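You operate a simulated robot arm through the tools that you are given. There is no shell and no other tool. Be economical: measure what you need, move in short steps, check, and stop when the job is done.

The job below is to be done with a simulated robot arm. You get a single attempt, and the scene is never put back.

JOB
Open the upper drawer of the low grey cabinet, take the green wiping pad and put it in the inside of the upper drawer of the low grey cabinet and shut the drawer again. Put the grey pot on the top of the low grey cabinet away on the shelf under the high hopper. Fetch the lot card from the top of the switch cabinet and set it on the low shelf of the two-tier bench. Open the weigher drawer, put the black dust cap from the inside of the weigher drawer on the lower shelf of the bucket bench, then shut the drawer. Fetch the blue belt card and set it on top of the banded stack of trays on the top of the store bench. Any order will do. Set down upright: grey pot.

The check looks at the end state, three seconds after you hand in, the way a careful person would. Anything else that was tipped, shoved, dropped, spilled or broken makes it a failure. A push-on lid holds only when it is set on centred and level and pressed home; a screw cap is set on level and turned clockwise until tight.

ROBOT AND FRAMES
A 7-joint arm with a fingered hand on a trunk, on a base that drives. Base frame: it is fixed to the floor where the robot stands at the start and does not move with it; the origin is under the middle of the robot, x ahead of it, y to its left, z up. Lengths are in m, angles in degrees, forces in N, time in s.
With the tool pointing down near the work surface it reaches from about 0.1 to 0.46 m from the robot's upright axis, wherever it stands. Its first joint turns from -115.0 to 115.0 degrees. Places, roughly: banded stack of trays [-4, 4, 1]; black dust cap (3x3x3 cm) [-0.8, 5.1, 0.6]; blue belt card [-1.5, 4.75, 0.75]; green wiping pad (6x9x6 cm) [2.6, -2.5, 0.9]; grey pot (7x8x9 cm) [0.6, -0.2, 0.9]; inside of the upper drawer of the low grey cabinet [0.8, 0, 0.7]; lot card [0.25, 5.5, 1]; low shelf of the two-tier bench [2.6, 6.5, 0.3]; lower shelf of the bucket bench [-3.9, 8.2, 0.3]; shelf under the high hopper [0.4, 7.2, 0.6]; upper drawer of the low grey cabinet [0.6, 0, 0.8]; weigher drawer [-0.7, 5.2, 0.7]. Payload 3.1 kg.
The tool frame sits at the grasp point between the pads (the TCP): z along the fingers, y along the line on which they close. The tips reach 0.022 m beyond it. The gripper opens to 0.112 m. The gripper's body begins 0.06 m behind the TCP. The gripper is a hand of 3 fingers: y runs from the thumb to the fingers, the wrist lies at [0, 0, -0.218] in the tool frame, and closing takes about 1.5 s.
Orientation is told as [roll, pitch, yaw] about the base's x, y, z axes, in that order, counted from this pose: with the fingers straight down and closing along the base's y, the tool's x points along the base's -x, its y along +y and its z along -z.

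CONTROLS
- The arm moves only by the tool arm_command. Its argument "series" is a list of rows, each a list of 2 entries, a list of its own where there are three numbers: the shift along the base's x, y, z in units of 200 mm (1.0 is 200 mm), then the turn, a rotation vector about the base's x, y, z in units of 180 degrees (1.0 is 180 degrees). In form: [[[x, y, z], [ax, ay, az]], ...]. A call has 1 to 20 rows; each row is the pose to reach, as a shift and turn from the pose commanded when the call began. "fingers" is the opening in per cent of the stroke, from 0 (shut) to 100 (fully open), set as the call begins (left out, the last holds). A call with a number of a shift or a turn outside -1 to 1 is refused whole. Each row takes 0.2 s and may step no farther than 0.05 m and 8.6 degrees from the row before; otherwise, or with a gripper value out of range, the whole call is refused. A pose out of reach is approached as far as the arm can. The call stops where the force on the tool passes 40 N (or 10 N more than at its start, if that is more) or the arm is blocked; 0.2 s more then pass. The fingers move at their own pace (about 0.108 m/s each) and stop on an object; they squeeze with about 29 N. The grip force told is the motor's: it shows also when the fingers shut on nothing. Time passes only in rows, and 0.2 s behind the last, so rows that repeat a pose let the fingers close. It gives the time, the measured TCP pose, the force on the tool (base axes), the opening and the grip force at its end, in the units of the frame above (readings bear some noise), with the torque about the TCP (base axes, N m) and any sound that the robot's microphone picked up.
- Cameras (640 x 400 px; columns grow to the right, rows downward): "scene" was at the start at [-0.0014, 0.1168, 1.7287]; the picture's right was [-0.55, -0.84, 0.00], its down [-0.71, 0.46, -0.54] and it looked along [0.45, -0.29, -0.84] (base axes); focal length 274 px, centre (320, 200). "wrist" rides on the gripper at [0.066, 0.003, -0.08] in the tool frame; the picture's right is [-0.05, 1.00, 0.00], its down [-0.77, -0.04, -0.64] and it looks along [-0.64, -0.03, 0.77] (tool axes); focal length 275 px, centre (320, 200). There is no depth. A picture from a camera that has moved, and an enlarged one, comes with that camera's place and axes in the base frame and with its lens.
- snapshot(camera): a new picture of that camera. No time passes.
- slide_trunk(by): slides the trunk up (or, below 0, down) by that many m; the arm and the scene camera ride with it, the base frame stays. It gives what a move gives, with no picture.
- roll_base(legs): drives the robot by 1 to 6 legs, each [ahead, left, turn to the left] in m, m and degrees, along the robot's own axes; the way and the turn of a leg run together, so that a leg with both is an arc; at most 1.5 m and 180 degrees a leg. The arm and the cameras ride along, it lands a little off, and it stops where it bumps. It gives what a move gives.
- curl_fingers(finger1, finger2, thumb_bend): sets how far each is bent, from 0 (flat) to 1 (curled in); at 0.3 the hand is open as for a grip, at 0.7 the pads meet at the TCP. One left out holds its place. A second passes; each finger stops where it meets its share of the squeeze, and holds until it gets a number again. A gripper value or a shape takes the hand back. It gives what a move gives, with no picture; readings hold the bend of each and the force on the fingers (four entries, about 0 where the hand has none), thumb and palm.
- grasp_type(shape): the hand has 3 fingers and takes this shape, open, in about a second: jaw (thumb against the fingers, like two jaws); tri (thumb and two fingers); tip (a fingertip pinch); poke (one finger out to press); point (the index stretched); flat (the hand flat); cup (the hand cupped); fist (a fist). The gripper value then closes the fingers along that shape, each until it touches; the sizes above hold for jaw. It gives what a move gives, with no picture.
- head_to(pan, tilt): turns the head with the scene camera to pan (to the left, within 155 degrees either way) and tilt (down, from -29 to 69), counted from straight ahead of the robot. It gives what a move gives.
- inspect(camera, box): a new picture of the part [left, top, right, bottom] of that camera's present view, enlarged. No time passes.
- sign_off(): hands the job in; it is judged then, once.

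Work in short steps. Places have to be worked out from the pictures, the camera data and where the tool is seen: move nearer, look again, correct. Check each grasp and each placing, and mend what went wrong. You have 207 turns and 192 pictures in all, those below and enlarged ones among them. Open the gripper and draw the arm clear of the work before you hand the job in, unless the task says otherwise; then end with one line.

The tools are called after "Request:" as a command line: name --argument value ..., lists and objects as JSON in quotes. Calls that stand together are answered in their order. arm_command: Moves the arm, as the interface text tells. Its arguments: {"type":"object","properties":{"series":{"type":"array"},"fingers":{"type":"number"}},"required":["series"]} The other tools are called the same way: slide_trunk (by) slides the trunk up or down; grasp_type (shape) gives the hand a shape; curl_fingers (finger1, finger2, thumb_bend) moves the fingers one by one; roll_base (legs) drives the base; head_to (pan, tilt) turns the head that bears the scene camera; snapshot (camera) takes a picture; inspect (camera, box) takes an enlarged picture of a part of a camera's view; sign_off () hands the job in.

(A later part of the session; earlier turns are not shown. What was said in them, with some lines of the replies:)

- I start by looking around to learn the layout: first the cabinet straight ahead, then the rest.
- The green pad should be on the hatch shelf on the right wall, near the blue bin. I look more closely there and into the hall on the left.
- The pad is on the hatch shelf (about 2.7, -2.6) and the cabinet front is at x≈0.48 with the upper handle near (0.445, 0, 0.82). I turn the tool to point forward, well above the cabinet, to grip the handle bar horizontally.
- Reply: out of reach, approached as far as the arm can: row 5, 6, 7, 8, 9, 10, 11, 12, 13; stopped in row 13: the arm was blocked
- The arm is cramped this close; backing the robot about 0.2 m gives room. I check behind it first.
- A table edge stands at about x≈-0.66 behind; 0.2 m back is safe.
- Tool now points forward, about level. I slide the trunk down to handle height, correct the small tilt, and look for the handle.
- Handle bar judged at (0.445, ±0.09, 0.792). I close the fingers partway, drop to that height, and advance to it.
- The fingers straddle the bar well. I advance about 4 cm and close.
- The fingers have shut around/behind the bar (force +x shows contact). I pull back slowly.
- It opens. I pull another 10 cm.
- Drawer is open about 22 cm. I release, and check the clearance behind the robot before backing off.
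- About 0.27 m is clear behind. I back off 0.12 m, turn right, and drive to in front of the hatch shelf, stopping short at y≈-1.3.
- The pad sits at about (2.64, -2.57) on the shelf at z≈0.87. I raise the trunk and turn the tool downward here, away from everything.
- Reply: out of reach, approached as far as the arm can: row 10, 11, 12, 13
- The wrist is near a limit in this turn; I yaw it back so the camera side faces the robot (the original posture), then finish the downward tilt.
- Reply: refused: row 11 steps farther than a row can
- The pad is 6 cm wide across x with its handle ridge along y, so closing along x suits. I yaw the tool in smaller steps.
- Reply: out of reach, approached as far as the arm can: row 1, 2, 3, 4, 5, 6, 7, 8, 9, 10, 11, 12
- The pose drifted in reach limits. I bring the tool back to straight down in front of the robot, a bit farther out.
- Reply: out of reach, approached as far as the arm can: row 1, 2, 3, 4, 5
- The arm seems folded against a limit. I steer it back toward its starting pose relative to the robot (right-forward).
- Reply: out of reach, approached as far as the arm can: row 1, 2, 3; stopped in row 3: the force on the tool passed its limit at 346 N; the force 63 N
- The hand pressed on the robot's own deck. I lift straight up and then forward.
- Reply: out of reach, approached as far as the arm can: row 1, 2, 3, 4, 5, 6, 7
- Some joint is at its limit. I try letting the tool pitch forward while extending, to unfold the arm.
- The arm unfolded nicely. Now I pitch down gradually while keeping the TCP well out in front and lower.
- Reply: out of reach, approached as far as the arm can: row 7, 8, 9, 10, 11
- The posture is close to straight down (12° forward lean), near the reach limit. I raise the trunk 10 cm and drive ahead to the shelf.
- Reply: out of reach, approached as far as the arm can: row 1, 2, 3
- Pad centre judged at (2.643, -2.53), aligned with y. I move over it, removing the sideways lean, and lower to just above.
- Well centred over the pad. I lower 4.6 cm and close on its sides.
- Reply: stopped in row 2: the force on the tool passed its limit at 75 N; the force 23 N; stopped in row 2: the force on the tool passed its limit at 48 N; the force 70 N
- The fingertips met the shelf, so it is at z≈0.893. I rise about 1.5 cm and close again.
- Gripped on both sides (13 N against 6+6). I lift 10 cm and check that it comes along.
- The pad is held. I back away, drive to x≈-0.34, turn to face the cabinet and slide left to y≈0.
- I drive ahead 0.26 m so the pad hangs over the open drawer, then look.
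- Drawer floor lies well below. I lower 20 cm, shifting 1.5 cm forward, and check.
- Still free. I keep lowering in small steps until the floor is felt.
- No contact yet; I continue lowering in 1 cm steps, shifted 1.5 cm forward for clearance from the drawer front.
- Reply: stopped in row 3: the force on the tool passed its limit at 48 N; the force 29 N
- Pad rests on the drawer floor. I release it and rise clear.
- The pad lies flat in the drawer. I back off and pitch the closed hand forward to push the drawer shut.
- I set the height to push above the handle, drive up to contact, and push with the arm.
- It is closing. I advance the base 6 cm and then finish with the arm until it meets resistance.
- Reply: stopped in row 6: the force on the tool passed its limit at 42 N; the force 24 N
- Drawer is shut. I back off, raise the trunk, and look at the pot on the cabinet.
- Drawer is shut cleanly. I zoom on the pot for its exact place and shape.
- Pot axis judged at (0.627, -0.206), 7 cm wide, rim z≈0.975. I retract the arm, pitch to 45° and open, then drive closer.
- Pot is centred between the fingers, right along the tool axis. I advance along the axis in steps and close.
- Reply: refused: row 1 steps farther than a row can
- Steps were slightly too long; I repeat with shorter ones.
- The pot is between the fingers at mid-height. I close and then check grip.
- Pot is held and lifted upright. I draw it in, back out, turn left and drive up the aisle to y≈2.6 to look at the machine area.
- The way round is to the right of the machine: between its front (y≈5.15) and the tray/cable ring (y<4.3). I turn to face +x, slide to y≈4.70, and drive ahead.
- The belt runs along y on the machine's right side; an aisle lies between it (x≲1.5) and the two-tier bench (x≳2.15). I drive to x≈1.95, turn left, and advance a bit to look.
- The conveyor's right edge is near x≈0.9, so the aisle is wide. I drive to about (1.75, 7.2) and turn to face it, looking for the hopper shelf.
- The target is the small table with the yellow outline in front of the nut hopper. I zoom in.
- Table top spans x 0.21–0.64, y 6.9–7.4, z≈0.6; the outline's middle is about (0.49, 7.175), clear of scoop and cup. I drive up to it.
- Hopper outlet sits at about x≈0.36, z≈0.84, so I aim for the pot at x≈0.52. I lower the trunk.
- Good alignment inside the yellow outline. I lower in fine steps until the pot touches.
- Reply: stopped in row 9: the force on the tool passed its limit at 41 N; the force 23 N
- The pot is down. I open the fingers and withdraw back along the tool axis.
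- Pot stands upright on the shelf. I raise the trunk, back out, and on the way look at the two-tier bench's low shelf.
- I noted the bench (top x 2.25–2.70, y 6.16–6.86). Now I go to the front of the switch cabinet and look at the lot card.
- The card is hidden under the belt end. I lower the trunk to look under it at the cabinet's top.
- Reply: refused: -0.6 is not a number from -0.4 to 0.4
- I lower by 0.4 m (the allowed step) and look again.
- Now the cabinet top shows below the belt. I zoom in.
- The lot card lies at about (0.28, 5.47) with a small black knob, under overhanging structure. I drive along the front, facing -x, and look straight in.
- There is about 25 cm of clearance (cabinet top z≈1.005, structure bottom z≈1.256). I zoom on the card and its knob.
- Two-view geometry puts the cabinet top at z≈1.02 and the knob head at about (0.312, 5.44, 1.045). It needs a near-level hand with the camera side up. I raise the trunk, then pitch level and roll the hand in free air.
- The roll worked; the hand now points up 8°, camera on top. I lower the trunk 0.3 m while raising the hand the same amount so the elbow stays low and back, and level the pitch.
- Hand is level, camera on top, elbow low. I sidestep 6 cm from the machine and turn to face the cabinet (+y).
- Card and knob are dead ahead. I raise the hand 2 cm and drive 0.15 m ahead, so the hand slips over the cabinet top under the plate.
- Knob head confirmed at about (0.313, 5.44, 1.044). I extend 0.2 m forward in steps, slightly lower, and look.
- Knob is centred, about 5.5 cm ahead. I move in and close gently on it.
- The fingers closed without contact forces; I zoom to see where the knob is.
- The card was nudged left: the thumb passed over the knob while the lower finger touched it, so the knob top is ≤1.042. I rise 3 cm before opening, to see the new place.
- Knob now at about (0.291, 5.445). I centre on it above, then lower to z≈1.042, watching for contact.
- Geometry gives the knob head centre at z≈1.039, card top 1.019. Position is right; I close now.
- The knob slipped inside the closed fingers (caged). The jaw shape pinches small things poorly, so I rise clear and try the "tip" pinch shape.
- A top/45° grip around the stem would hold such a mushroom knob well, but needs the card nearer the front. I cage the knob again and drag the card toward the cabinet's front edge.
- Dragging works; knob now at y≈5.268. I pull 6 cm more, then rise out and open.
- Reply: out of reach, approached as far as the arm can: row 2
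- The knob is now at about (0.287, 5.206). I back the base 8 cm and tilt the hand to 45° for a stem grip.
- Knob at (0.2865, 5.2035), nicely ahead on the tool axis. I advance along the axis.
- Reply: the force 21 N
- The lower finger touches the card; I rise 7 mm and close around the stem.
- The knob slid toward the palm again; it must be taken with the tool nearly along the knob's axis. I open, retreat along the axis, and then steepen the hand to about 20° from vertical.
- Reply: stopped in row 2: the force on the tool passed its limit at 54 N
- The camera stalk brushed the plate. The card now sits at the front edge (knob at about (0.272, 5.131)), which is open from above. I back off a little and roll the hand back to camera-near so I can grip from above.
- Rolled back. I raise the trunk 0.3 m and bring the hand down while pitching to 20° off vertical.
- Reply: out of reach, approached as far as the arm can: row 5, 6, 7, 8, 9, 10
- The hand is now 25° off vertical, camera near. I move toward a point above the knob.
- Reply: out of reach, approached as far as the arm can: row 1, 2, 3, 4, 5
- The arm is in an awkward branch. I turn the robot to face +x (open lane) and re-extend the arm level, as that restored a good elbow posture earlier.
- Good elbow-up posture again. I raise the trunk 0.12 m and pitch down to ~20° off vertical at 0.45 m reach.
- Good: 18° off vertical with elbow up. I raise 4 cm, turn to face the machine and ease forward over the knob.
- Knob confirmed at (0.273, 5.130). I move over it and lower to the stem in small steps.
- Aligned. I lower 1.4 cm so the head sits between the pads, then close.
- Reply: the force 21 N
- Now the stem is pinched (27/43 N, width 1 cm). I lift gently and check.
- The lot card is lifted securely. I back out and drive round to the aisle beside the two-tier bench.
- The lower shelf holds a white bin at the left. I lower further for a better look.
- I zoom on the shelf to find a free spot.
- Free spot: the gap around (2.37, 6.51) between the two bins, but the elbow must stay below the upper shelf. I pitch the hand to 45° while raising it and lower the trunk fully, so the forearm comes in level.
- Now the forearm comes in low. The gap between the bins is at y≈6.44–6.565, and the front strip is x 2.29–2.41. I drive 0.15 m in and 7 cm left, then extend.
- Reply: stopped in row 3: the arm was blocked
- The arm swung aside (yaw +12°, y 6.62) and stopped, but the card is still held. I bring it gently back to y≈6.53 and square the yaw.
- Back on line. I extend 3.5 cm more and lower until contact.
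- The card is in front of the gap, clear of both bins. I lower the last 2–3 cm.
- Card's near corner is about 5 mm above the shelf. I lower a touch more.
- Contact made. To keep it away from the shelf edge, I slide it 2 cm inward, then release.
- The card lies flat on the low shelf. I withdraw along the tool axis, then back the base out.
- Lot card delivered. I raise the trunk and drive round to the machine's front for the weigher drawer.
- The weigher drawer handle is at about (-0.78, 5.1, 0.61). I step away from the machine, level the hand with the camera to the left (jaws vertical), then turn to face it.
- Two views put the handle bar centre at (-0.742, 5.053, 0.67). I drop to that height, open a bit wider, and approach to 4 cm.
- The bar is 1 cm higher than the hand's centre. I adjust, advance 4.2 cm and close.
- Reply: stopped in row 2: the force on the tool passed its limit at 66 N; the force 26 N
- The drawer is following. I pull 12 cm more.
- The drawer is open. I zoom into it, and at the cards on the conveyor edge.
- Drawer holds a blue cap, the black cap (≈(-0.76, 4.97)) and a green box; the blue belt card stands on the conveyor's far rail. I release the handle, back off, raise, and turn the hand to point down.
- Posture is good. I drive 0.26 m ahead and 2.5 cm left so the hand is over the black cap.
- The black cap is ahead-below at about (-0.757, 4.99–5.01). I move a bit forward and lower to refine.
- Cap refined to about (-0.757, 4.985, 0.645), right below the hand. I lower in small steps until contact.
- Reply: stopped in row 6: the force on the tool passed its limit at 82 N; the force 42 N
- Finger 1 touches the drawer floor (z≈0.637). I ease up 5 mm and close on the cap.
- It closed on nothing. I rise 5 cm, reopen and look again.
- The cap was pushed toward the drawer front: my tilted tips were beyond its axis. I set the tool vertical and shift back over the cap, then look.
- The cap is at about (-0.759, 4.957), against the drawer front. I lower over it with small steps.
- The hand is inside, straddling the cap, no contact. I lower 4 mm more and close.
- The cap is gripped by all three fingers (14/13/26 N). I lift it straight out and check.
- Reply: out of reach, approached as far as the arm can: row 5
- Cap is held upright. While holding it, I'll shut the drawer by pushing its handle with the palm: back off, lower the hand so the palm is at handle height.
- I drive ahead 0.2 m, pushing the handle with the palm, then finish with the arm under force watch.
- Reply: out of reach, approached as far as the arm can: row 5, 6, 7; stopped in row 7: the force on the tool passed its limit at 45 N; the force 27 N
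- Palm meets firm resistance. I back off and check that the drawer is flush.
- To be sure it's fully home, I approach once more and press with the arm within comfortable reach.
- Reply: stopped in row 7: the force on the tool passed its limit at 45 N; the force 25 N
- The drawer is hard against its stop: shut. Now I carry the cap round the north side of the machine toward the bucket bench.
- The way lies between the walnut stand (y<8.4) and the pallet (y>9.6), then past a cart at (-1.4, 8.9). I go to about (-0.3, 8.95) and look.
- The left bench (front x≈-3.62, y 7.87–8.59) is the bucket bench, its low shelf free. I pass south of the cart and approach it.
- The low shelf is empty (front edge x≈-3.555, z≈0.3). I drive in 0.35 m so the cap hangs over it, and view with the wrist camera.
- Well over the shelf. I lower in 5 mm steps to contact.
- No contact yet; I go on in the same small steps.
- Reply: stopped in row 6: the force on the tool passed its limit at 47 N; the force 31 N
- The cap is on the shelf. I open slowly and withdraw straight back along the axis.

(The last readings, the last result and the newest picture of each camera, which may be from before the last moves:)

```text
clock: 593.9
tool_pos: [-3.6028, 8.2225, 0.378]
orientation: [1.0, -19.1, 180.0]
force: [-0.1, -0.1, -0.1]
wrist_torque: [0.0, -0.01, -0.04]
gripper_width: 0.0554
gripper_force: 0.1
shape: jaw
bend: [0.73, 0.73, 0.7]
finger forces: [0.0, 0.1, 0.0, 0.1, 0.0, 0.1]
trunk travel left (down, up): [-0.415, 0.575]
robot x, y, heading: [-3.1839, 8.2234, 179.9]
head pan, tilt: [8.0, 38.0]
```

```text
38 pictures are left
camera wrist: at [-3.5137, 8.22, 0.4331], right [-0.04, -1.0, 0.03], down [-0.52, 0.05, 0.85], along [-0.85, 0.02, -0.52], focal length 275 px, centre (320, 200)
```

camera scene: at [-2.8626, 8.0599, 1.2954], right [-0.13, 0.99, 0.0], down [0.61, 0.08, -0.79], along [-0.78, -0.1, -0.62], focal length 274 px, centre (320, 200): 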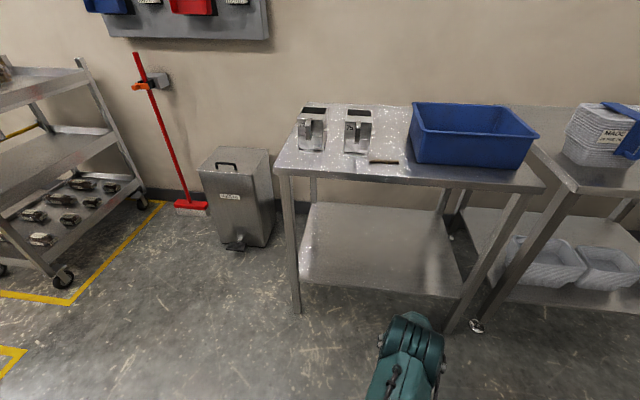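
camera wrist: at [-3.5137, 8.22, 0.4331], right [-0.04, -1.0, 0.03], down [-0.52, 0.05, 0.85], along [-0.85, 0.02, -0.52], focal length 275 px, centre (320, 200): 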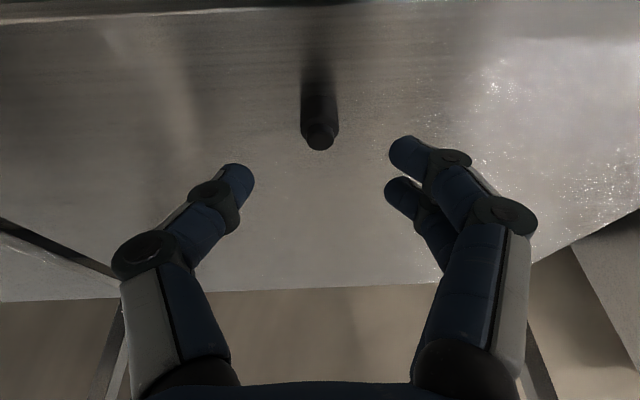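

The dust cap stands on the low shelf. Next the blue belt card: I back out, drive south along x≈-2.6 to y≈4.8 and face the conveyor's west rail.

Request:
roll_base --legs '[[-0.55, 0, 0], [0, 0, 90], [1.2, 0, 0], [1.2, 0, 0], [1.02, 0, 0], [0, 0, 90]]'

Request:
slide_trunk --by 0.35

Request:
head_to --pan 0 --tilt 35

Request:
snapshot --camera "scene"

```text
clock: 621.0
tool_pos: [-2.2243, 4.808, 0.3767]
orientation: [1.0, -19.1, 1.0]
force: [1.5, 0.3, 0.0]
wrist_torque: [0.02, 0.02, -0.02]
gripper_width: 0.0556
gripper_force: 0.1
shape: jaw
bend: [0.73, 0.73, 0.7]
finger forces: [0.0, 0.0, 0.0, 0.1, 0.1, 0.1]
trunk travel left (down, up): [-0.415, 0.575]
robot x, y, heading: [-2.639, 4.8012, 1.0]
head pan, tilt: [8.0, 38.0]
```

```text
clock: 624.4
tool_pos: [-2.2284, 4.8077, 0.7331]
orientation: [1.0, -19.8, 1.0]
force: [0.2, 0.0, -0.2]
wrist_torque: [0.0, 0.01, 0.04]
gripper_width: 0.0554
gripper_force: 0.0
shape: jaw
bend: [0.73, 0.73, 0.7]
finger forces: [0.0, 0.1, 0.1, 0.0, 0.0, 0.1]
trunk travel left (down, up): [-0.765, 0.225]
robot x, y, heading: [-2.6418, 4.798, 0.7]
head pan, tilt: [8.0, 38.0]
```

```text
clock: 625.1
tool_pos: [-2.228, 4.8082, 0.7331]
orientation: [1.0, -19.9, 1.0]
force: [-0.3, 0.6, 0.4]
wrist_torque: [0.01, -0.01, 0.02]
gripper_width: 0.0555
gripper_force: 0.1
shape: jaw
bend: [0.73, 0.73, 0.7]
finger forces: [0.0, 0.0, 0.0, 0.1, 0.1, 0.0]
trunk travel left (down, up): [-0.765, 0.225]
robot x, y, heading: [-2.6413, 4.7993, 1.0]
head pan, tilt: [0.0, 35.0]
```

```text
37 pictures are left
camera scene: at [-2.6149, 4.9532, 1.6501], right [0.02, -1.0, 0.0], down [-0.57, -0.01, -0.82], along [0.82, 0.01, -0.57], focal length 274 px, centre (320, 200)
```

scene: 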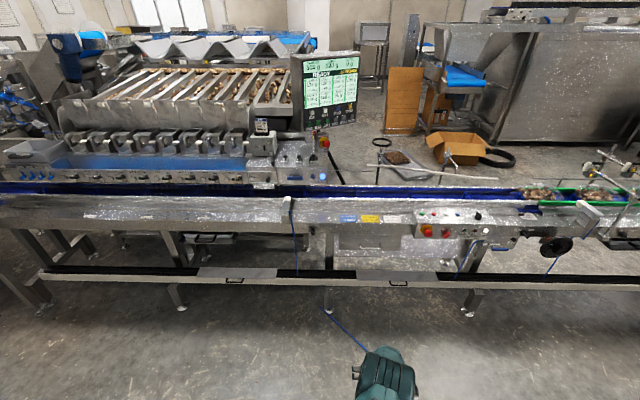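

The blue card is at about (-1.483, 4.82, 0.757) on the west rail. I zoom in on its shape.

Request:
inspect --camera "scene" --box '[310, 190, 430, 265]'

```text
5.33 times, centred on (370, 228) of scene
camera zoom: at [-2.6149, 4.9532, 1.6501], right [0.02, -1.0, 0.0], down [-0.57, -0.01, -0.82], along [0.82, 0.01, -0.57], focal length 1464 px, centre (53, 53)
```

zoom: 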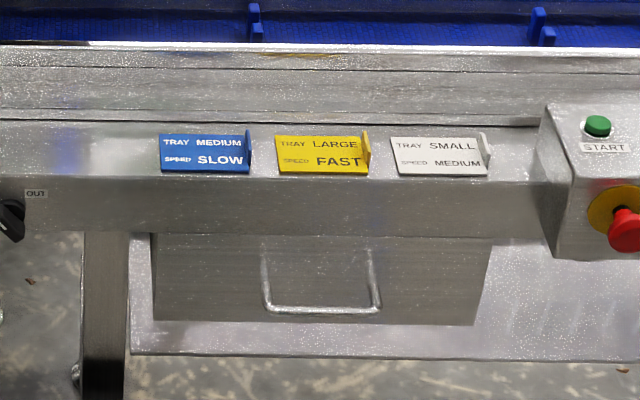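

Flat card with an upright tab at its south end (about x≈-1.49, y≈4.776). I raise the hand and drive up so the fingers come over the tab.

Request:
arm_command --series '[[[0, 0, 0.2], [0, 0, -0.005]], [[0, 0, 0.4], [0, 0, -0.005]], [[0, 0, 0.6], [0, 0, -0.005]]]'

Request:
roll_base --legs '[[0.7, -0.04, -1]]'

Request:
snapshot --camera "wrist"

```text
clock: 625.9
tool_pos: [-2.2285, 4.805, 0.8531]
orientation: [1.0, -19.9, -0.4]
force: [-0.1, 0.5, 0.2]
wrist_torque: [0.01, 0.03, 0.01]
gripper_width: 0.0556
gripper_force: 0.1
shape: jaw
bend: [0.73, 0.73, 0.7]
finger forces: [0.1, 0.1, 0.0, 0.0, 0.0, 0.0]
trunk travel left (down, up): [-0.765, 0.225]
robot x, y, heading: [-2.6422, 4.7972, 1.0]
head pan, tilt: [0.0, 35.0]
```

```text
clock: 629.8
tool_pos: [-1.525, 4.7556, 0.8525]
orientation: [1.0, -19.8, -1.8]
force: [0.0, -0.5, 0.4]
wrist_torque: [-0.02, 0.02, 0.01]
gripper_width: 0.0555
gripper_force: 0.1
shape: jaw
bend: [0.73, 0.73, 0.7]
finger forces: [0.0, 0.0, 0.1, 0.1, 0.0, 0.0]
trunk travel left (down, up): [-0.765, 0.225]
robot x, y, heading: [-1.9424, 4.7643, -0.7]
head pan, tilt: [0.0, 35.0]
```

```text
35 pictures are left
camera wrist: at [-1.6146, 4.7606, 0.9058], right [0.07, 1.0, 0.03], down [0.51, -0.06, 0.86], along [0.86, -0.04, -0.51], focal length 275 px, centre (320, 200)
```

wrist: 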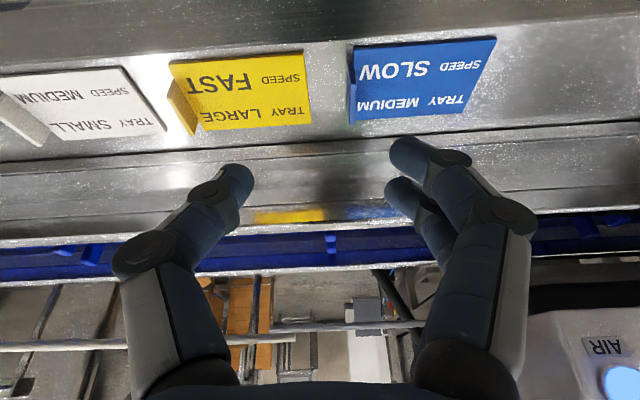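

Blue tab judged at (-1.505, 4.776, 0.757–0.785). I centre on it, narrow the fingers a little, and lower.

Request:
arm_command --series '[[[0.03, 0.1, -0.05], [0, 0, 0]], [[0.06, 0.1, -0.15], [0, 0, 0]], [[0.075, 0.1, -0.23], [0, 0, 0]]]' --fingers 45

Request:
snapshot --camera "wrist"

```text
clock: 630.6
tool_pos: [-1.5116, 4.7659, 0.8061]
orientation: [0.8, -19.8, -3.3]
force: [-0.1, 0.0, 0.0]
wrist_torque: [0.0, -0.04, 0.03]
gripper_width: 0.0512
gripper_force: 0.0
shape: jaw
bend: [0.73, 0.73, 0.7]
finger forces: [0.1, 0.1, 0.0, 0.0, 0.1, 0.0]
trunk travel left (down, up): [-0.765, 0.225]
robot x, y, heading: [-1.9373, 4.7596, -0.8]
head pan, tilt: [0.0, 35.0]
```

```text
34 pictures are left
camera wrist: at [-1.5991, 4.7732, 0.8594], right [0.1, 0.99, 0.03], down [0.5, -0.08, 0.86], along [0.86, -0.07, -0.51], focal length 275 px, centre (320, 200)
```

wrist: 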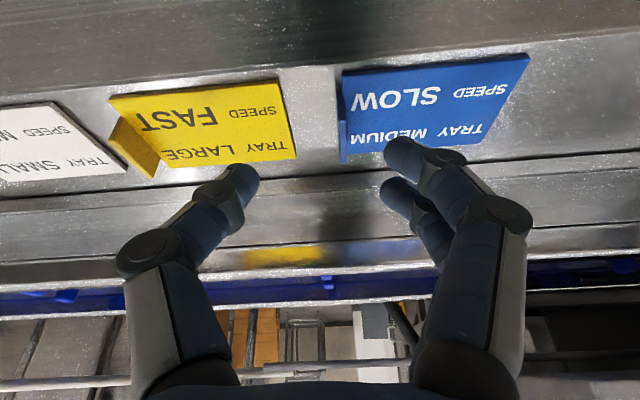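

I shift 1 cm to centre on the tab, lower 1.5 cm, and close.

Request:
arm_command --series '[[[0.02, 0.055, -0.03], [0, 0, 0.005]], [[0.03, 0.055, -0.075], [0, 0, 0.01]]]'

Request:
arm_command --series '[[[0, 0, 0], [0, 0, 0]], [[0, 0, 0], [0, 0, 0]], [[0, 0, 0], [0, 0, 0]], [[0, 0, 0], [0, 0, 0]], [[0, 0, 0], [0, 0, 0]], [[0, 0, 0], [0, 0, 0]]]' --fingers 0

Request:
snapshot --camera "wrist"

```text
clock: 631.2
tool_pos: [-1.5028, 4.7824, 0.7922]
orientation: [1.0, -19.9, -1.0]
force: [0.6, 0.4, 0.3]
wrist_torque: [-0.03, 0.0, 0.0]
gripper_width: 0.0508
gripper_force: 0.1
shape: jaw
bend: [0.73, 0.73, 0.7]
finger forces: [0.0, 0.0, 0.0, 0.1, 0.0, 0.0]
trunk travel left (down, up): [-0.765, 0.225]
robot x, y, heading: [-1.9379, 4.7576, -0.7]
head pan, tilt: [0.0, 35.0]
```

```text
clock: 632.6
tool_pos: [-1.504, 4.7815, 0.7918]
orientation: [1.0, -19.8, -0.8]
force: [-0.1, 0.8, -0.3]
wrist_torque: [-0.01, -0.01, 0.0]
gripper_width: 0.0001
gripper_force: 28.6
shape: jaw
bend: [0.67, 0.67, 0.75]
finger forces: [0.1, 0.0, 0.0, 0.1, 0.0, 0.1]
trunk travel left (down, up): [-0.765, 0.225]
robot x, y, heading: [-1.938, 4.7598, -0.7]
head pan, tilt: [0.0, 35.0]
```

```text
33 pictures are left
camera wrist: at [-1.593, 4.7851, 0.8456], right [0.05, 1.0, 0.03], down [0.51, -0.05, 0.86], along [0.86, -0.03, -0.51], focal length 275 px, centre (320, 200)
```

wrist: 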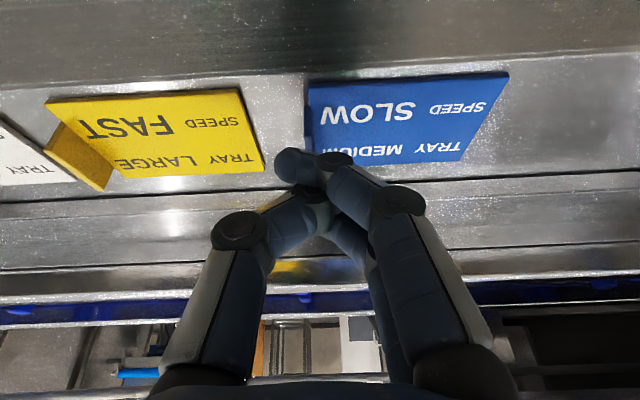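

The fingers closed just above the tab. I reopen, lower 2 cm watching for contact, and close again.

Request:
arm_command --series '[[[0, -0.015, 0.02], [0, 0, 0]], [[0, -0.015, 0.02], [0, 0, 0]], [[0, -0.015, 0.0], [0, 0, 0]], [[-0.02, -0.015, -0.04], [0, 0, 0]], [[-0.03, -0.015, -0.07], [0, 0, 0]], [[-0.03, -0.015, -0.1], [0, 0, 0]]]' --fingers 45

Request:
snapshot --camera "wrist"

```text
clock: 634.0
tool_pos: [-1.5078, 4.7799, 0.7704]
orientation: [0.9, -20.1, -0.7]
force: [0.1, 0.7, 3.6]
wrist_torque: [0.12, 0.02, -0.02]
gripper_width: 0.0503
gripper_force: 0.0
shape: jaw
bend: [0.74, 0.73, 0.7]
finger forces: [3.7, 0.0, 0.0, 0.0, 0.0, 0.0]
trunk travel left (down, up): [-0.765, 0.225]
robot x, y, heading: [-1.9421, 4.7607, -0.6]
head pan, tilt: [0.0, 35.0]
```

```text
32 pictures are left
camera wrist: at [-1.5976, 4.7823, 0.8237], right [0.05, 1.0, 0.03], down [0.5, -0.05, 0.86], along [0.86, -0.03, -0.51], focal length 275 px, centre (320, 200)
```

wrist: 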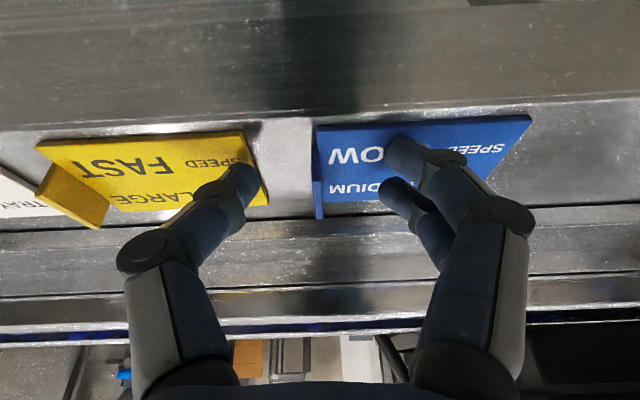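

Finger 1 just touches the card and the tab is between the fingers. I ease up 2 mm and close.

Request:
arm_command --series '[[[0, 0, 0.012], [0, 0, 0]], [[0, 0, 0.012], [0, 0, 0]], [[0, 0, 0.012], [0, 0, 0]], [[0, 0, 0.012], [0, 0, 0]], [[0, 0, 0.012], [0, 0, 0]], [[0, 0, 0.012], [0, 0, 0]]]' --fingers 0

Request:
snapshot --camera "wrist"

```text
clock: 635.4
tool_pos: [-1.5101, 4.7786, 0.7751]
orientation: [1.0, -19.7, -0.9]
force: [-0.8, 0.0, -0.6]
wrist_torque: [0.0, 0.0, 0.03]
gripper_width: 0.0
gripper_force: 28.8
shape: jaw
bend: [0.77, 0.58, 0.65]
finger forces: [0.1, 23.2, 0.0, 0.1, 27.2, 0.1]
trunk travel left (down, up): [-0.765, 0.225]
robot x, y, heading: [-1.9403, 4.7579, -0.7]
head pan, tilt: [0.0, 35.0]
```

```text
31 pictures are left
camera wrist: at [-1.5995, 4.782, 0.8284], right [0.05, 1.0, 0.03], down [0.51, -0.05, 0.86], along [0.86, -0.03, -0.51], focal length 275 px, centre (320, 200)
```

wrist: 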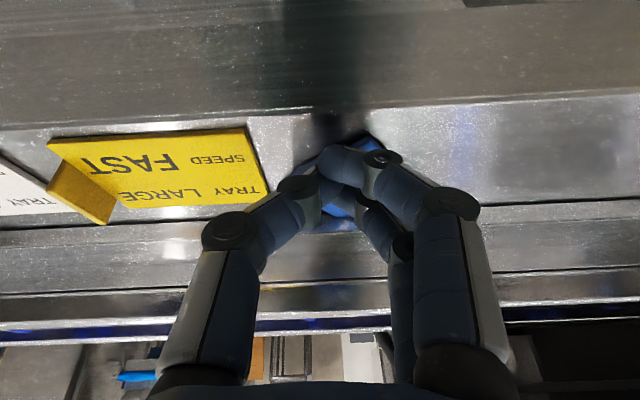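

Finger 2 and thumb grip something (23/27 N). I lift 8 cm and look.

Request:
arm_command --series '[[[0, 0, 0.1], [0, 0, 0]], [[0, 0, 0.25], [0, 0, 0]], [[0, 0, 0.45], [0, 0, 0]]]'

Request:
snapshot --camera "wrist"

Request:
head_to --pan -5 --tilt 52

Request:
inspect --camera "scene" --box '[220, 80, 460, 230]'

```text
clock: 636.2
tool_pos: [-1.5097, 4.776, 0.8631]
orientation: [1.0, -19.7, -1.1]
force: [0.8, 0.3, 0.3]
wrist_torque: [0.04, 0.02, 0.0]
gripper_width: 0.0003
gripper_force: 29.4
shape: jaw
bend: [0.77, 0.53, 0.65]
finger forces: [0.0, 27.8, 0.0, 0.1, 32.8, 0.1]
trunk travel left (down, up): [-0.765, 0.225]
robot x, y, heading: [-1.9371, 4.7546, -0.4]
head pan, tilt: [0.0, 35.0]
```

```text
30 pictures are left
camera wrist: at [-1.6004, 4.7798, 0.9166], right [0.06, 1.0, 0.03], down [0.51, -0.06, 0.86], along [0.86, -0.03, -0.51], focal length 275 px, centre (320, 200)
```

wrist: 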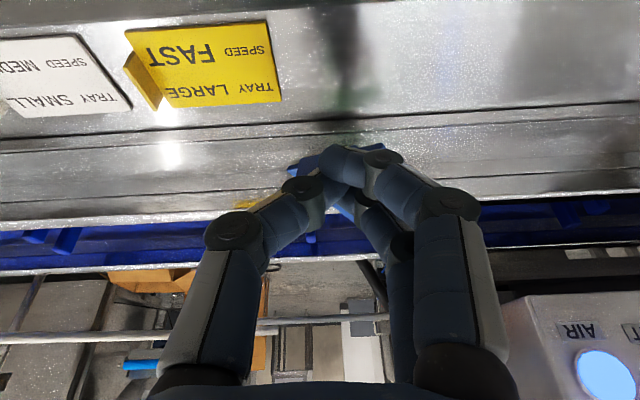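

```text
clock: 637.0
tool_pos: [-1.5074, 4.7767, 0.8624]
orientation: [0.9, -20.0, -0.9]
force: [0.9, -0.5, -0.4]
wrist_torque: [0.0, 0.02, 0.0]
gripper_width: 0.0001
gripper_force: 28.8
shape: jaw
bend: [0.77, 0.53, 0.65]
finger forces: [0.0, 27.7, 0.1, 0.0, 32.8, 0.1]
trunk travel left (down, up): [-0.765, 0.225]
robot x, y, heading: [-1.9395, 4.7584, -0.6]
head pan, tilt: [-5.0, 52.0]
```

```text
2.67 times, centred on (340, 155) of scene
camera zoom: at [-1.9221, 4.9074, 1.6239], right [-0.1, -1.0, 0.0], down [-0.78, 0.08, -0.62], along [0.61, -0.06, -0.79], focal length 732 px, centre (267, 320)
```

zoom: 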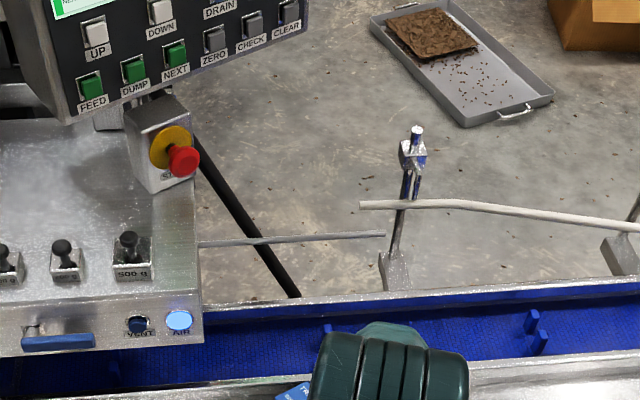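

Card is off the rail. I zoom to see how it hangs in the hand.

Request:
inspect --camera "scene" --box '[270, 195, 430, 295]'

```text
4.00 times, centred on (350, 245) of scene
camera zoom: at [-1.9221, 4.9074, 1.6239], right [-0.1, -1.0, 0.0], down [-0.78, 0.08, -0.62], along [0.61, -0.06, -0.79], focal length 1098 px, centre (200, 20)
```

zoom: 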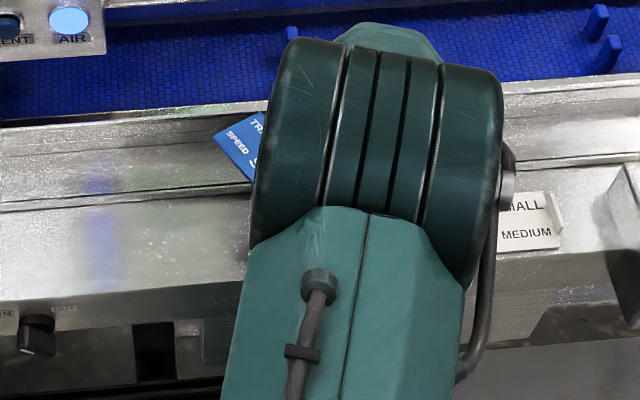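

The card hangs roughly level with its face up. I back away, turn to the west and look for the banded tray stack on the store bench.

Request:
arm_command --series '[[[0, 0, 0.2], [0, 0, 0]], [[0, 0, 0.4], [0, 0, 0]], [[0, 0, 0.5], [0, 0, 0]]]'

Request:
roll_base --legs '[[-0.7, 0, 0], [0, 0, 90], [0, 0, 90]]'

Request:
head_to --pan 15 --tilt 28

Request:
snapshot --camera "scene"

```text
clock: 637.8
tool_pos: [-1.511, 4.7825, 0.9633]
orientation: [1.1, -19.9, -0.1]
force: [0.9, -0.2, -0.4]
wrist_torque: [-0.03, 0.02, 0.0]
gripper_width: 0.0
gripper_force: 29.1
shape: jaw
bend: [0.77, 0.53, 0.65]
finger forces: [0.0, 29.7, 0.0, 0.0, 34.7, 0.0]
trunk travel left (down, up): [-0.765, 0.225]
robot x, y, heading: [-1.9389, 4.759, -0.7]
head pan, tilt: [-5.0, 52.0]
```

```text
clock: 649.3
tool_pos: [-3.0683, 4.7456, 0.964]
orientation: [1.0, -20.0, 179.6]
force: [-0.9, 0.0, 0.5]
wrist_torque: [-0.01, 0.0, 0.03]
gripper_width: 0.0
gripper_force: 29.3
shape: jaw
bend: [0.77, 0.53, 0.65]
finger forces: [0.0, 29.0, 0.0, 0.1, 33.9, 0.0]
trunk travel left (down, up): [-0.765, 0.225]
robot x, y, heading: [-2.6403, 4.7695, 179.4]
head pan, tilt: [-5.0, 52.0]
```

```text
clock: 650.1
tool_pos: [-3.068, 4.7449, 0.9628]
orientation: [1.0, -19.9, 179.7]
force: [-0.6, -0.7, -0.6]
wrist_torque: [0.02, -0.03, 0.0]
gripper_width: 0.0002
gripper_force: 29.1
shape: jaw
bend: [0.77, 0.53, 0.65]
finger forces: [0.0, 29.0, 0.0, 0.0, 33.8, 0.1]
trunk travel left (down, up): [-0.765, 0.225]
robot x, y, heading: [-2.6421, 4.766, 179.0]
head pan, tilt: [15.0, 28.0]
```

```text
27 pictures are left
camera scene: at [-2.6705, 4.5942, 1.6608], right [-0.24, 0.97, 0.0], down [0.46, 0.11, -0.88], along [-0.86, -0.21, -0.47], focal length 274 px, centre (320, 200)
```

scene: 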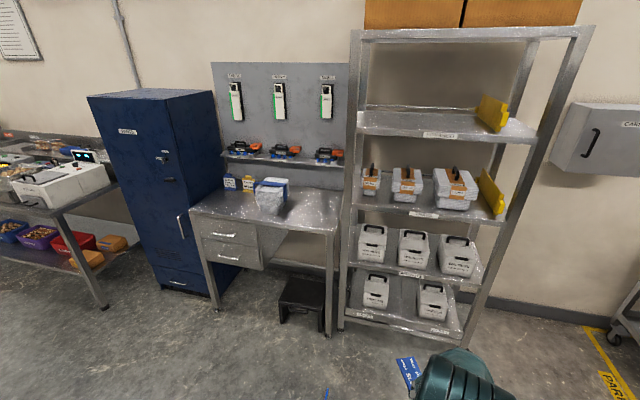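

The store bench and the banded tray stack are visible at (271,195). I zoom there and at the card in hand.

Request:
inspect --camera "scene" --box '[180, 140, 350, 250]'

Request:
inspect --camera "scene" --box '[370, 335, 470, 400]'

```text
3.64 times, centred on (265, 195) of scene
camera zoom: at [-2.6705, 4.5942, 1.6608], right [-0.24, 0.97, 0.0], down [0.46, 0.11, -0.88], along [-0.86, -0.21, -0.47], focal length 998 px, centre (520, 218)
```

zoom: 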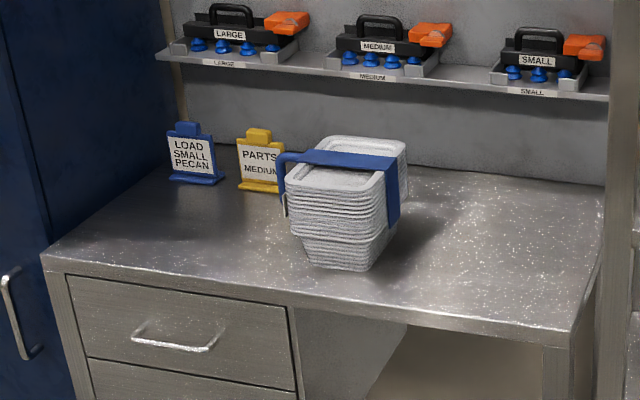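

```text
6.15 times, centred on (420, 368) of scene
camera zoom: at [-2.6705, 4.5942, 1.6608], right [-0.24, 0.97, 0.0], down [0.46, 0.11, -0.88], along [-0.86, -0.21, -0.47], focal length 1689 px, centre (-295, -831)
```

zoom: 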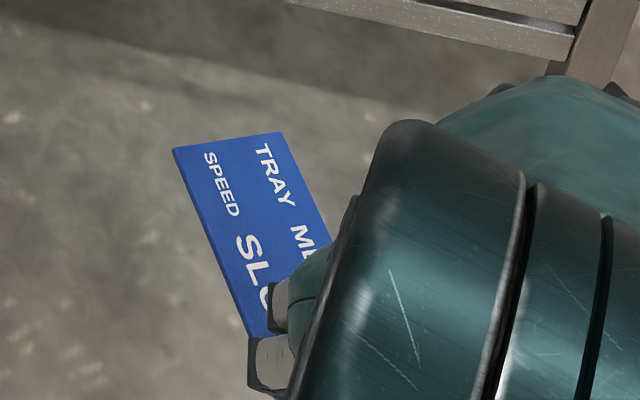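

The stack top is at about (-4.0, 3.98, 1.0). The card's centre is 6.6 cm ahead and 2 cm left of the TCP. I raise the trunk 0.15 m and drive up to the bench.

Request:
slide_trunk --by 0.17

Request:
roll_base --legs '[[0, 0.74, 1], [0.62, 0, 0]]'

Request:
head_to --pan 0 --tilt 40

Request:
snapshot --camera "scene"

Request:
snapshot --camera "wrist"

```text
clock: 652.1
tool_pos: [-3.0683, 4.7453, 1.1332]
orientation: [1.0, -19.9, 179.7]
force: [0.9, -0.9, 0.3]
wrist_torque: [0.02, -0.03, 0.01]
gripper_width: 0.0
gripper_force: 28.8
shape: jaw
bend: [0.77, 0.53, 0.65]
finger forces: [0.1, 29.2, 0.0, 0.1, 34.3, 0.1]
trunk travel left (down, up): [-0.935, 0.055]
robot x, y, heading: [-2.6416, 4.7707, 179.1]
head pan, tilt: [15.0, 28.0]
```

```text
clock: 659.1
tool_pos: [-3.6896, 4.0042, 1.1344]
orientation: [1.1, -19.8, -179.5]
force: [0.0, 0.4, 0.6]
wrist_torque: [0.01, 0.01, 0.02]
gripper_width: 0.0
gripper_force: 29.1
shape: jaw
bend: [0.77, 0.53, 0.65]
finger forces: [0.1, 29.4, 0.0, 0.0, 34.4, 0.0]
trunk travel left (down, up): [-0.935, 0.055]
robot x, y, heading: [-3.2638, 4.031, 179.6]
head pan, tilt: [15.0, 28.0]
```

```text
clock: 659.9
tool_pos: [-3.6893, 4.0028, 1.1339]
orientation: [1.0, -19.9, -179.6]
force: [-0.1, -0.4, -0.2]
wrist_torque: [0.02, -0.01, -0.02]
gripper_width: 0.0
gripper_force: 28.7
shape: jaw
bend: [0.77, 0.53, 0.65]
finger forces: [0.0, 29.5, 0.1, 0.1, 34.4, 0.1]
trunk travel left (down, up): [-0.935, 0.055]
robot x, y, heading: [-3.2601, 4.0314, 180.0]
head pan, tilt: [0.0, 40.0]
```

```text
24 pictures are left
camera scene: at [-3.2866, 3.8804, 1.8124], right [0.0, 1.0, 0.0], down [0.64, 0.0, -0.77], along [-0.77, 0.0, -0.64], focal length 274 px, centre (320, 200)
```

scene: 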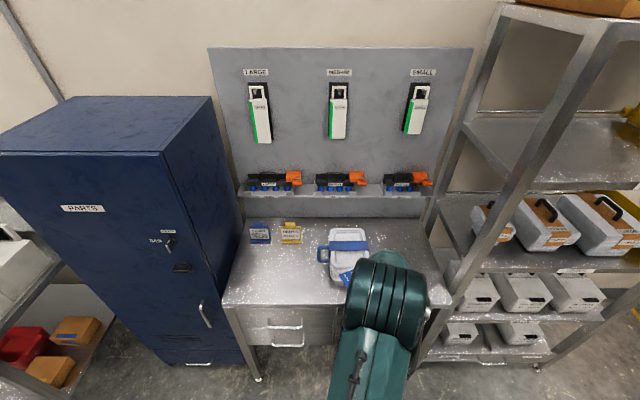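

```text
23 pictures are left
camera wrist: at [-3.599, 4.0028, 1.1868], right [-0.03, -1.0, 0.03], down [-0.51, 0.04, 0.86], along [-0.86, 0.01, -0.51], focal length 275 px, centre (320, 200)
```

wrist: 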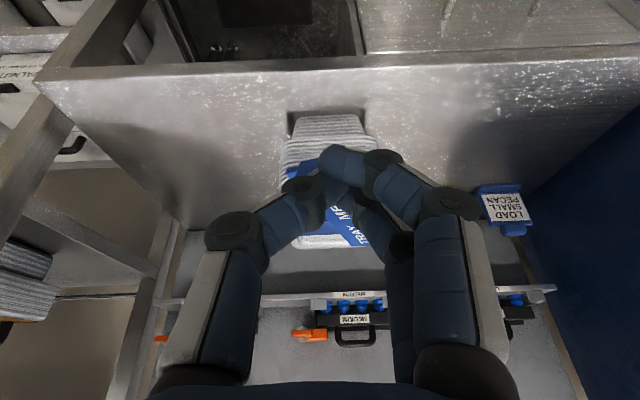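

I zoom on the stack for a precise top position.

Request:
inspect --camera "scene" --box '[300, 215, 400, 300]'

```text
4.71 times, centred on (350, 258) of scene
camera zoom: at [-3.2866, 3.8804, 1.8124], right [0.0, 1.0, 0.0], down [0.64, 0.0, -0.77], along [-0.77, 0.0, -0.64], focal length 1292 px, centre (179, -71)
```

zoom: 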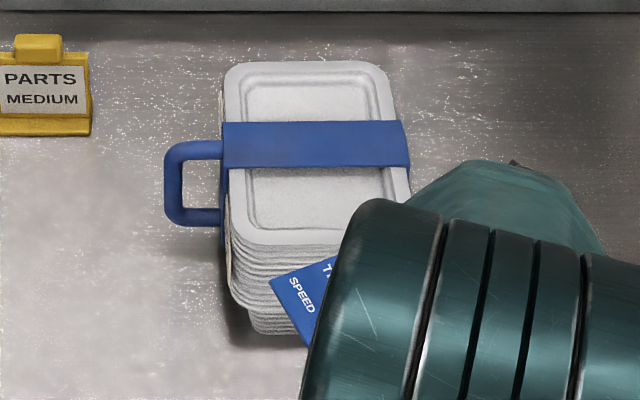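

Stack top: z≈1.035, x -4.05…-3.86, y≈3.92–4.07, band across its middle. I drive ahead 0.2 m so the card is above the centre.

Request:
roll_base --legs '[[0.2, -0.01, 0]]'

Request:
inspect --camera "scene" --box '[280, 250, 440, 350]'

Request:
snapshot --camera "wrist"

```text
clock: 661.5
tool_pos: [-3.8885, 4.0149, 1.1341]
orientation: [1.0, -20.0, -179.6]
force: [0.5, -0.1, -0.7]
wrist_torque: [0.02, 0.02, -0.04]
gripper_width: 0.0001
gripper_force: 29.0
shape: jaw
bend: [0.77, 0.53, 0.65]
finger forces: [0.0, 29.5, 0.0, 0.0, 34.5, 0.0]
trunk travel left (down, up): [-0.935, 0.055]
robot x, y, heading: [-3.4592, 4.0415, 179.7]
head pan, tilt: [0.0, 40.0]
```

```text
4.00 times, centred on (360, 300) of scene
camera zoom: at [-3.485, 3.891, 1.8123], right [0.0, 1.0, 0.0], down [0.64, 0.0, -0.77], along [-0.77, 0.0, -0.64], focal length 1098 px, centre (160, -200)
```

zoom: 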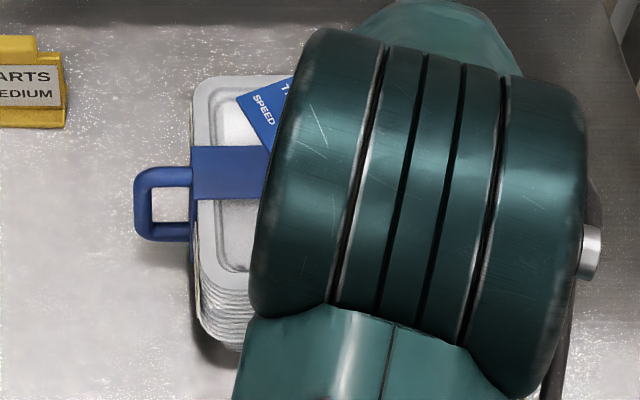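

```text
20 pictures are left
camera wrist: at [-3.7978, 4.0128, 1.1869], right [-0.03, -1.0, 0.03], down [-0.51, 0.04, 0.86], along [-0.86, 0.01, -0.51], focal length 275 px, centre (320, 200)
```

wrist: 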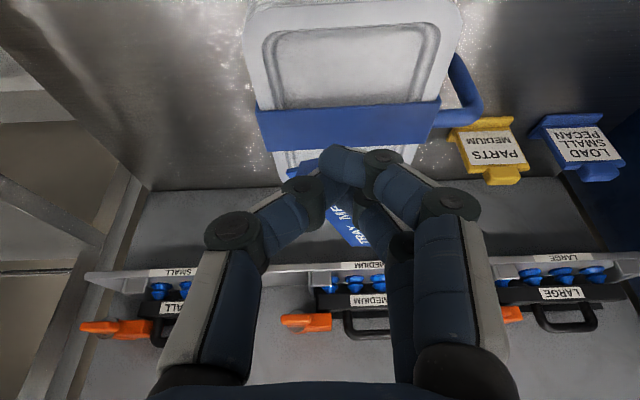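

Aligned: band centre at (-3.945, 3.99). I lower in small steps until the card touches.

Request:
arm_command --series '[[[0, 0, -0.1], [0, 0, 0]], [[0, 0, -0.2], [0, 0, 0]], [[0, 0, -0.24], [0, 0, 0]], [[0, 0, -0.27], [0, 0, 0]], [[0, 0, -0.3], [0, 0, 0]], [[0, 0, -0.32], [0, 0, 0]], [[0, 0, -0.34], [0, 0, 0]]]'

Request:
snapshot --camera "wrist"

```text
clock: 663.1
tool_pos: [-3.8894, 4.0174, 1.0646]
orientation: [0.8, -19.9, 180.1]
force: [0.0, 0.3, -0.2]
wrist_torque: [0.01, -0.02, 0.0]
gripper_width: 0.0001
gripper_force: 28.9
shape: jaw
bend: [0.77, 0.53, 0.65]
finger forces: [0.0, 31.7, 0.1, 0.0, 37.0, 0.0]
trunk travel left (down, up): [-0.935, 0.055]
robot x, y, heading: [-3.4593, 4.0431, 179.8]
head pan, tilt: [0.0, 40.0]
```

```text
19 pictures are left
camera wrist: at [-3.799, 4.0157, 1.1177], right [-0.04, -1.0, 0.03], down [-0.51, 0.05, 0.86], along [-0.86, 0.02, -0.51], focal length 275 px, centre (320, 200)
```

wrist: 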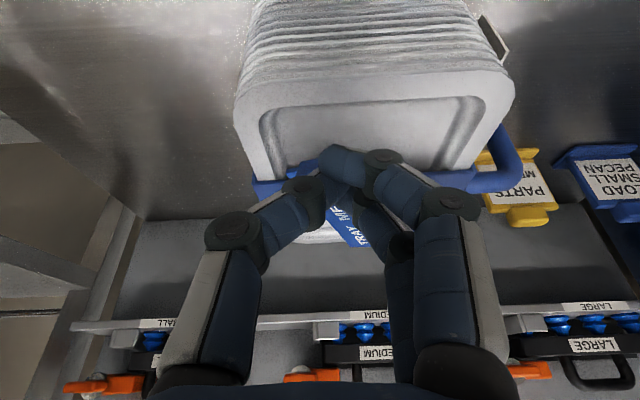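

Not yet touching; band top appears at z≈1.02. I continue down in 3–4 mm steps.

Request:
arm_command --series '[[[0, 0, -0.02], [0, 0, 0]], [[0, 0, -0.04], [0, 0, 0]], [[0, 0, -0.06], [0, 0, 0]], [[0, 0, -0.08], [0, 0, 0]], [[0, 0, -0.095], [0, 0, 0]], [[0, 0, -0.11], [0, 0, 0]], [[0, 0, -0.125], [0, 0, 0]]]'

Request:
snapshot --camera "wrist"

```text
clock: 664.7
tool_pos: [-3.8888, 4.0199, 1.0448]
orientation: [0.8, -20.3, 179.6]
force: [-1.5, 0.1, 16.1]
wrist_torque: [-0.07, 0.26, 0.04]
gripper_width: 0.0
gripper_force: 28.7
shape: jaw
bend: [0.77, 0.54, 0.66]
finger forces: [0.0, 36.6, 0.1, 0.1, 37.9, 0.0]
trunk travel left (down, up): [-0.935, 0.055]
robot x, y, heading: [-3.4622, 4.0428, 179.8]
head pan, tilt: [0.0, 40.0]
```

```text
18 pictures are left
camera wrist: at [-3.7996, 4.0177, 1.0968], right [-0.05, -1.0, 0.03], down [-0.5, 0.05, 0.86], along [-0.86, 0.03, -0.5], focal length 275 px, centre (320, 200)
```

wrist: 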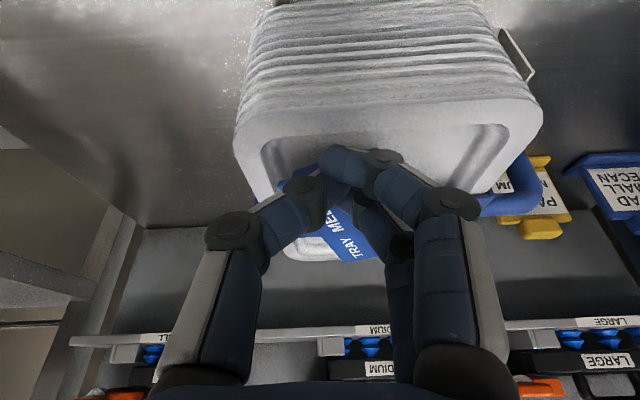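

The card rests on the stack (16 N). I relieve the pressure slightly and open.

Request:
arm_command --series '[[[0, 0, 0.01], [0, 0, 0]], [[0, 0, 0.01], [0, 0, 0]]]'

Request:
arm_command --series '[[[0, 0, 0], [0, 0, 0]], [[0, 0, 0], [0, 0, 0]], [[0, 0, 0], [0, 0, 0]], [[0, 0, 0], [0, 0, 0]]]' --fingers 40

Request:
snapshot --camera "wrist"

```text
clock: 665.3
tool_pos: [-3.8888, 4.0196, 1.0451]
orientation: [1.0, -19.9, 179.5]
force: [-2.8, 1.0, 12.6]
wrist_torque: [-0.02, 0.25, -0.02]
gripper_width: 0.0002
gripper_force: 28.8
shape: jaw
bend: [0.77, 0.54, 0.66]
finger forces: [0.0, 36.3, 0.1, 0.1, 39.2, 0.0]
trunk travel left (down, up): [-0.935, 0.055]
robot x, y, heading: [-3.4595, 4.0392, 180.0]
head pan, tilt: [0.0, 40.0]
```

```text
clock: 666.3
tool_pos: [-3.8892, 4.0195, 1.043]
orientation: [1.0, -19.7, 179.6]
force: [-0.1, -0.2, 0.6]
wrist_torque: [0.0, 0.02, -0.04]
gripper_width: 0.0443
gripper_force: 0.1
shape: jaw
bend: [0.73, 0.73, 0.7]
finger forces: [0.1, 0.0, 0.1, 0.0, 0.0, 0.0]
trunk travel left (down, up): [-0.935, 0.055]
robot x, y, heading: [-3.4615, 4.0422, 179.6]
head pan, tilt: [0.0, 40.0]
```

```text
17 pictures are left
camera wrist: at [-3.7993, 4.0171, 1.096], right [-0.05, -1.0, 0.03], down [-0.51, 0.05, 0.86], along [-0.86, 0.02, -0.51], focal length 275 px, centre (320, 200)
```

wrist: 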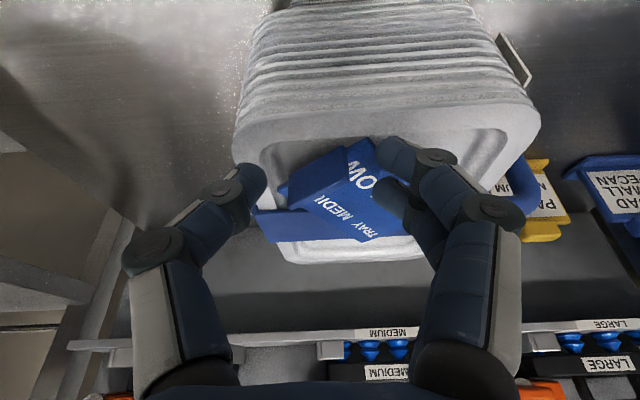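

Released: the card lies on the stack, tab free between the fingers. I rise straight up and then back off to check.

Request:
arm_command --series '[[[0.02, 0, 0.12], [0, 0, 0]], [[0.05, 0, 0.25], [0, 0, 0]], [[0.08, 0, 0.4], [0, 0, 0]]]'

Request:
roll_base --legs '[[-0.35, 0, 0]]'

Request:
inspect --camera "scene" --box '[290, 190, 410, 290]'

```text
clock: 667.1
tool_pos: [-3.8729, 4.0117, 1.122]
orientation: [0.9, -19.8, -179.2]
force: [0.4, -0.5, -0.6]
wrist_torque: [0.0, -0.01, 0.0]
gripper_width: 0.0444
gripper_force: 0.0
shape: jaw
bend: [0.73, 0.73, 0.7]
finger forces: [0.0, 0.0, 0.0, 0.2, 0.1, 0.1]
trunk travel left (down, up): [-0.935, 0.055]
robot x, y, heading: [-3.4586, 4.0398, 180.0]
head pan, tilt: [0.0, 40.0]
```

```text
clock: 669.4
tool_pos: [-3.5228, 4.0132, 1.1223]
orientation: [1.1, -19.8, -179.5]
force: [-0.1, -0.5, 0.7]
wrist_torque: [0.03, 0.01, -0.01]
gripper_width: 0.0445
gripper_force: 0.1
shape: jaw
bend: [0.73, 0.73, 0.7]
finger forces: [0.0, 0.0, 0.0, 0.0, 0.0, 0.1]
trunk travel left (down, up): [-0.935, 0.055]
robot x, y, heading: [-3.1124, 4.0412, 179.9]
head pan, tilt: [0.0, 40.0]
```

```text
4.00 times, centred on (350, 240) of scene
camera zoom: at [-3.1367, 3.8905, 1.8124], right [0.0, 1.0, 0.0], down [0.64, 0.0, -0.77], along [-0.77, 0.0, -0.64], focal length 1098 px, centre (200, 40)
```

zoom: 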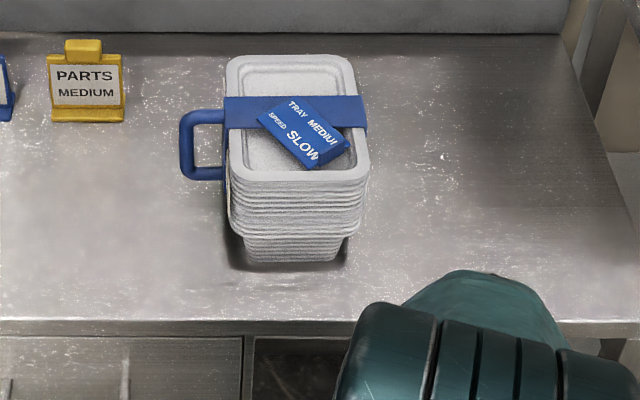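

The blue belt card lies squarely on the banded stack, and everything else is in place. I open the gripper fully, clear of the work, and then hand in.

Request:
arm_command --series '[[[0.1, 0, 0.05], [0, 0, 0]], [[0.1, 0, 0.05], [0, 0, 0]], [[0.1, 0, 0.05], [0, 0, 0]]]' --fingers 100

Request:
sign_off

```text
clock: 670.2
tool_pos: [-3.5033, 4.02, 1.1329]
orientation: [1.0, -19.7, 179.4]
force: [0.0, -0.5, -0.5]
wrist_torque: [0.02, -0.02, -0.01]
gripper_width: 0.1117
gripper_force: 0.1
shape: jaw
bend: [0.3, 0.3, 0.3]
finger forces: [0.0, 0.1, 0.1, 0.1, 0.0, 0.0]
trunk travel left (down, up): [-0.935, 0.055]
robot x, y, heading: [-3.1102, 4.0407, 179.9]
head pan, tilt: [0.0, 40.0]
```

```text
The job is handed in.
```

I finished all five parts and handed the job in: the pad is in the shut upper drawer, the pot stands upright on the hopper shelf, the lot card is on the bench's low shelf, the dust cap is on the bucket bench with the weigher drawer shut, and the belt card is on the banded stack; I judged the weigher drawer fully shut because it twice met a hard stop.
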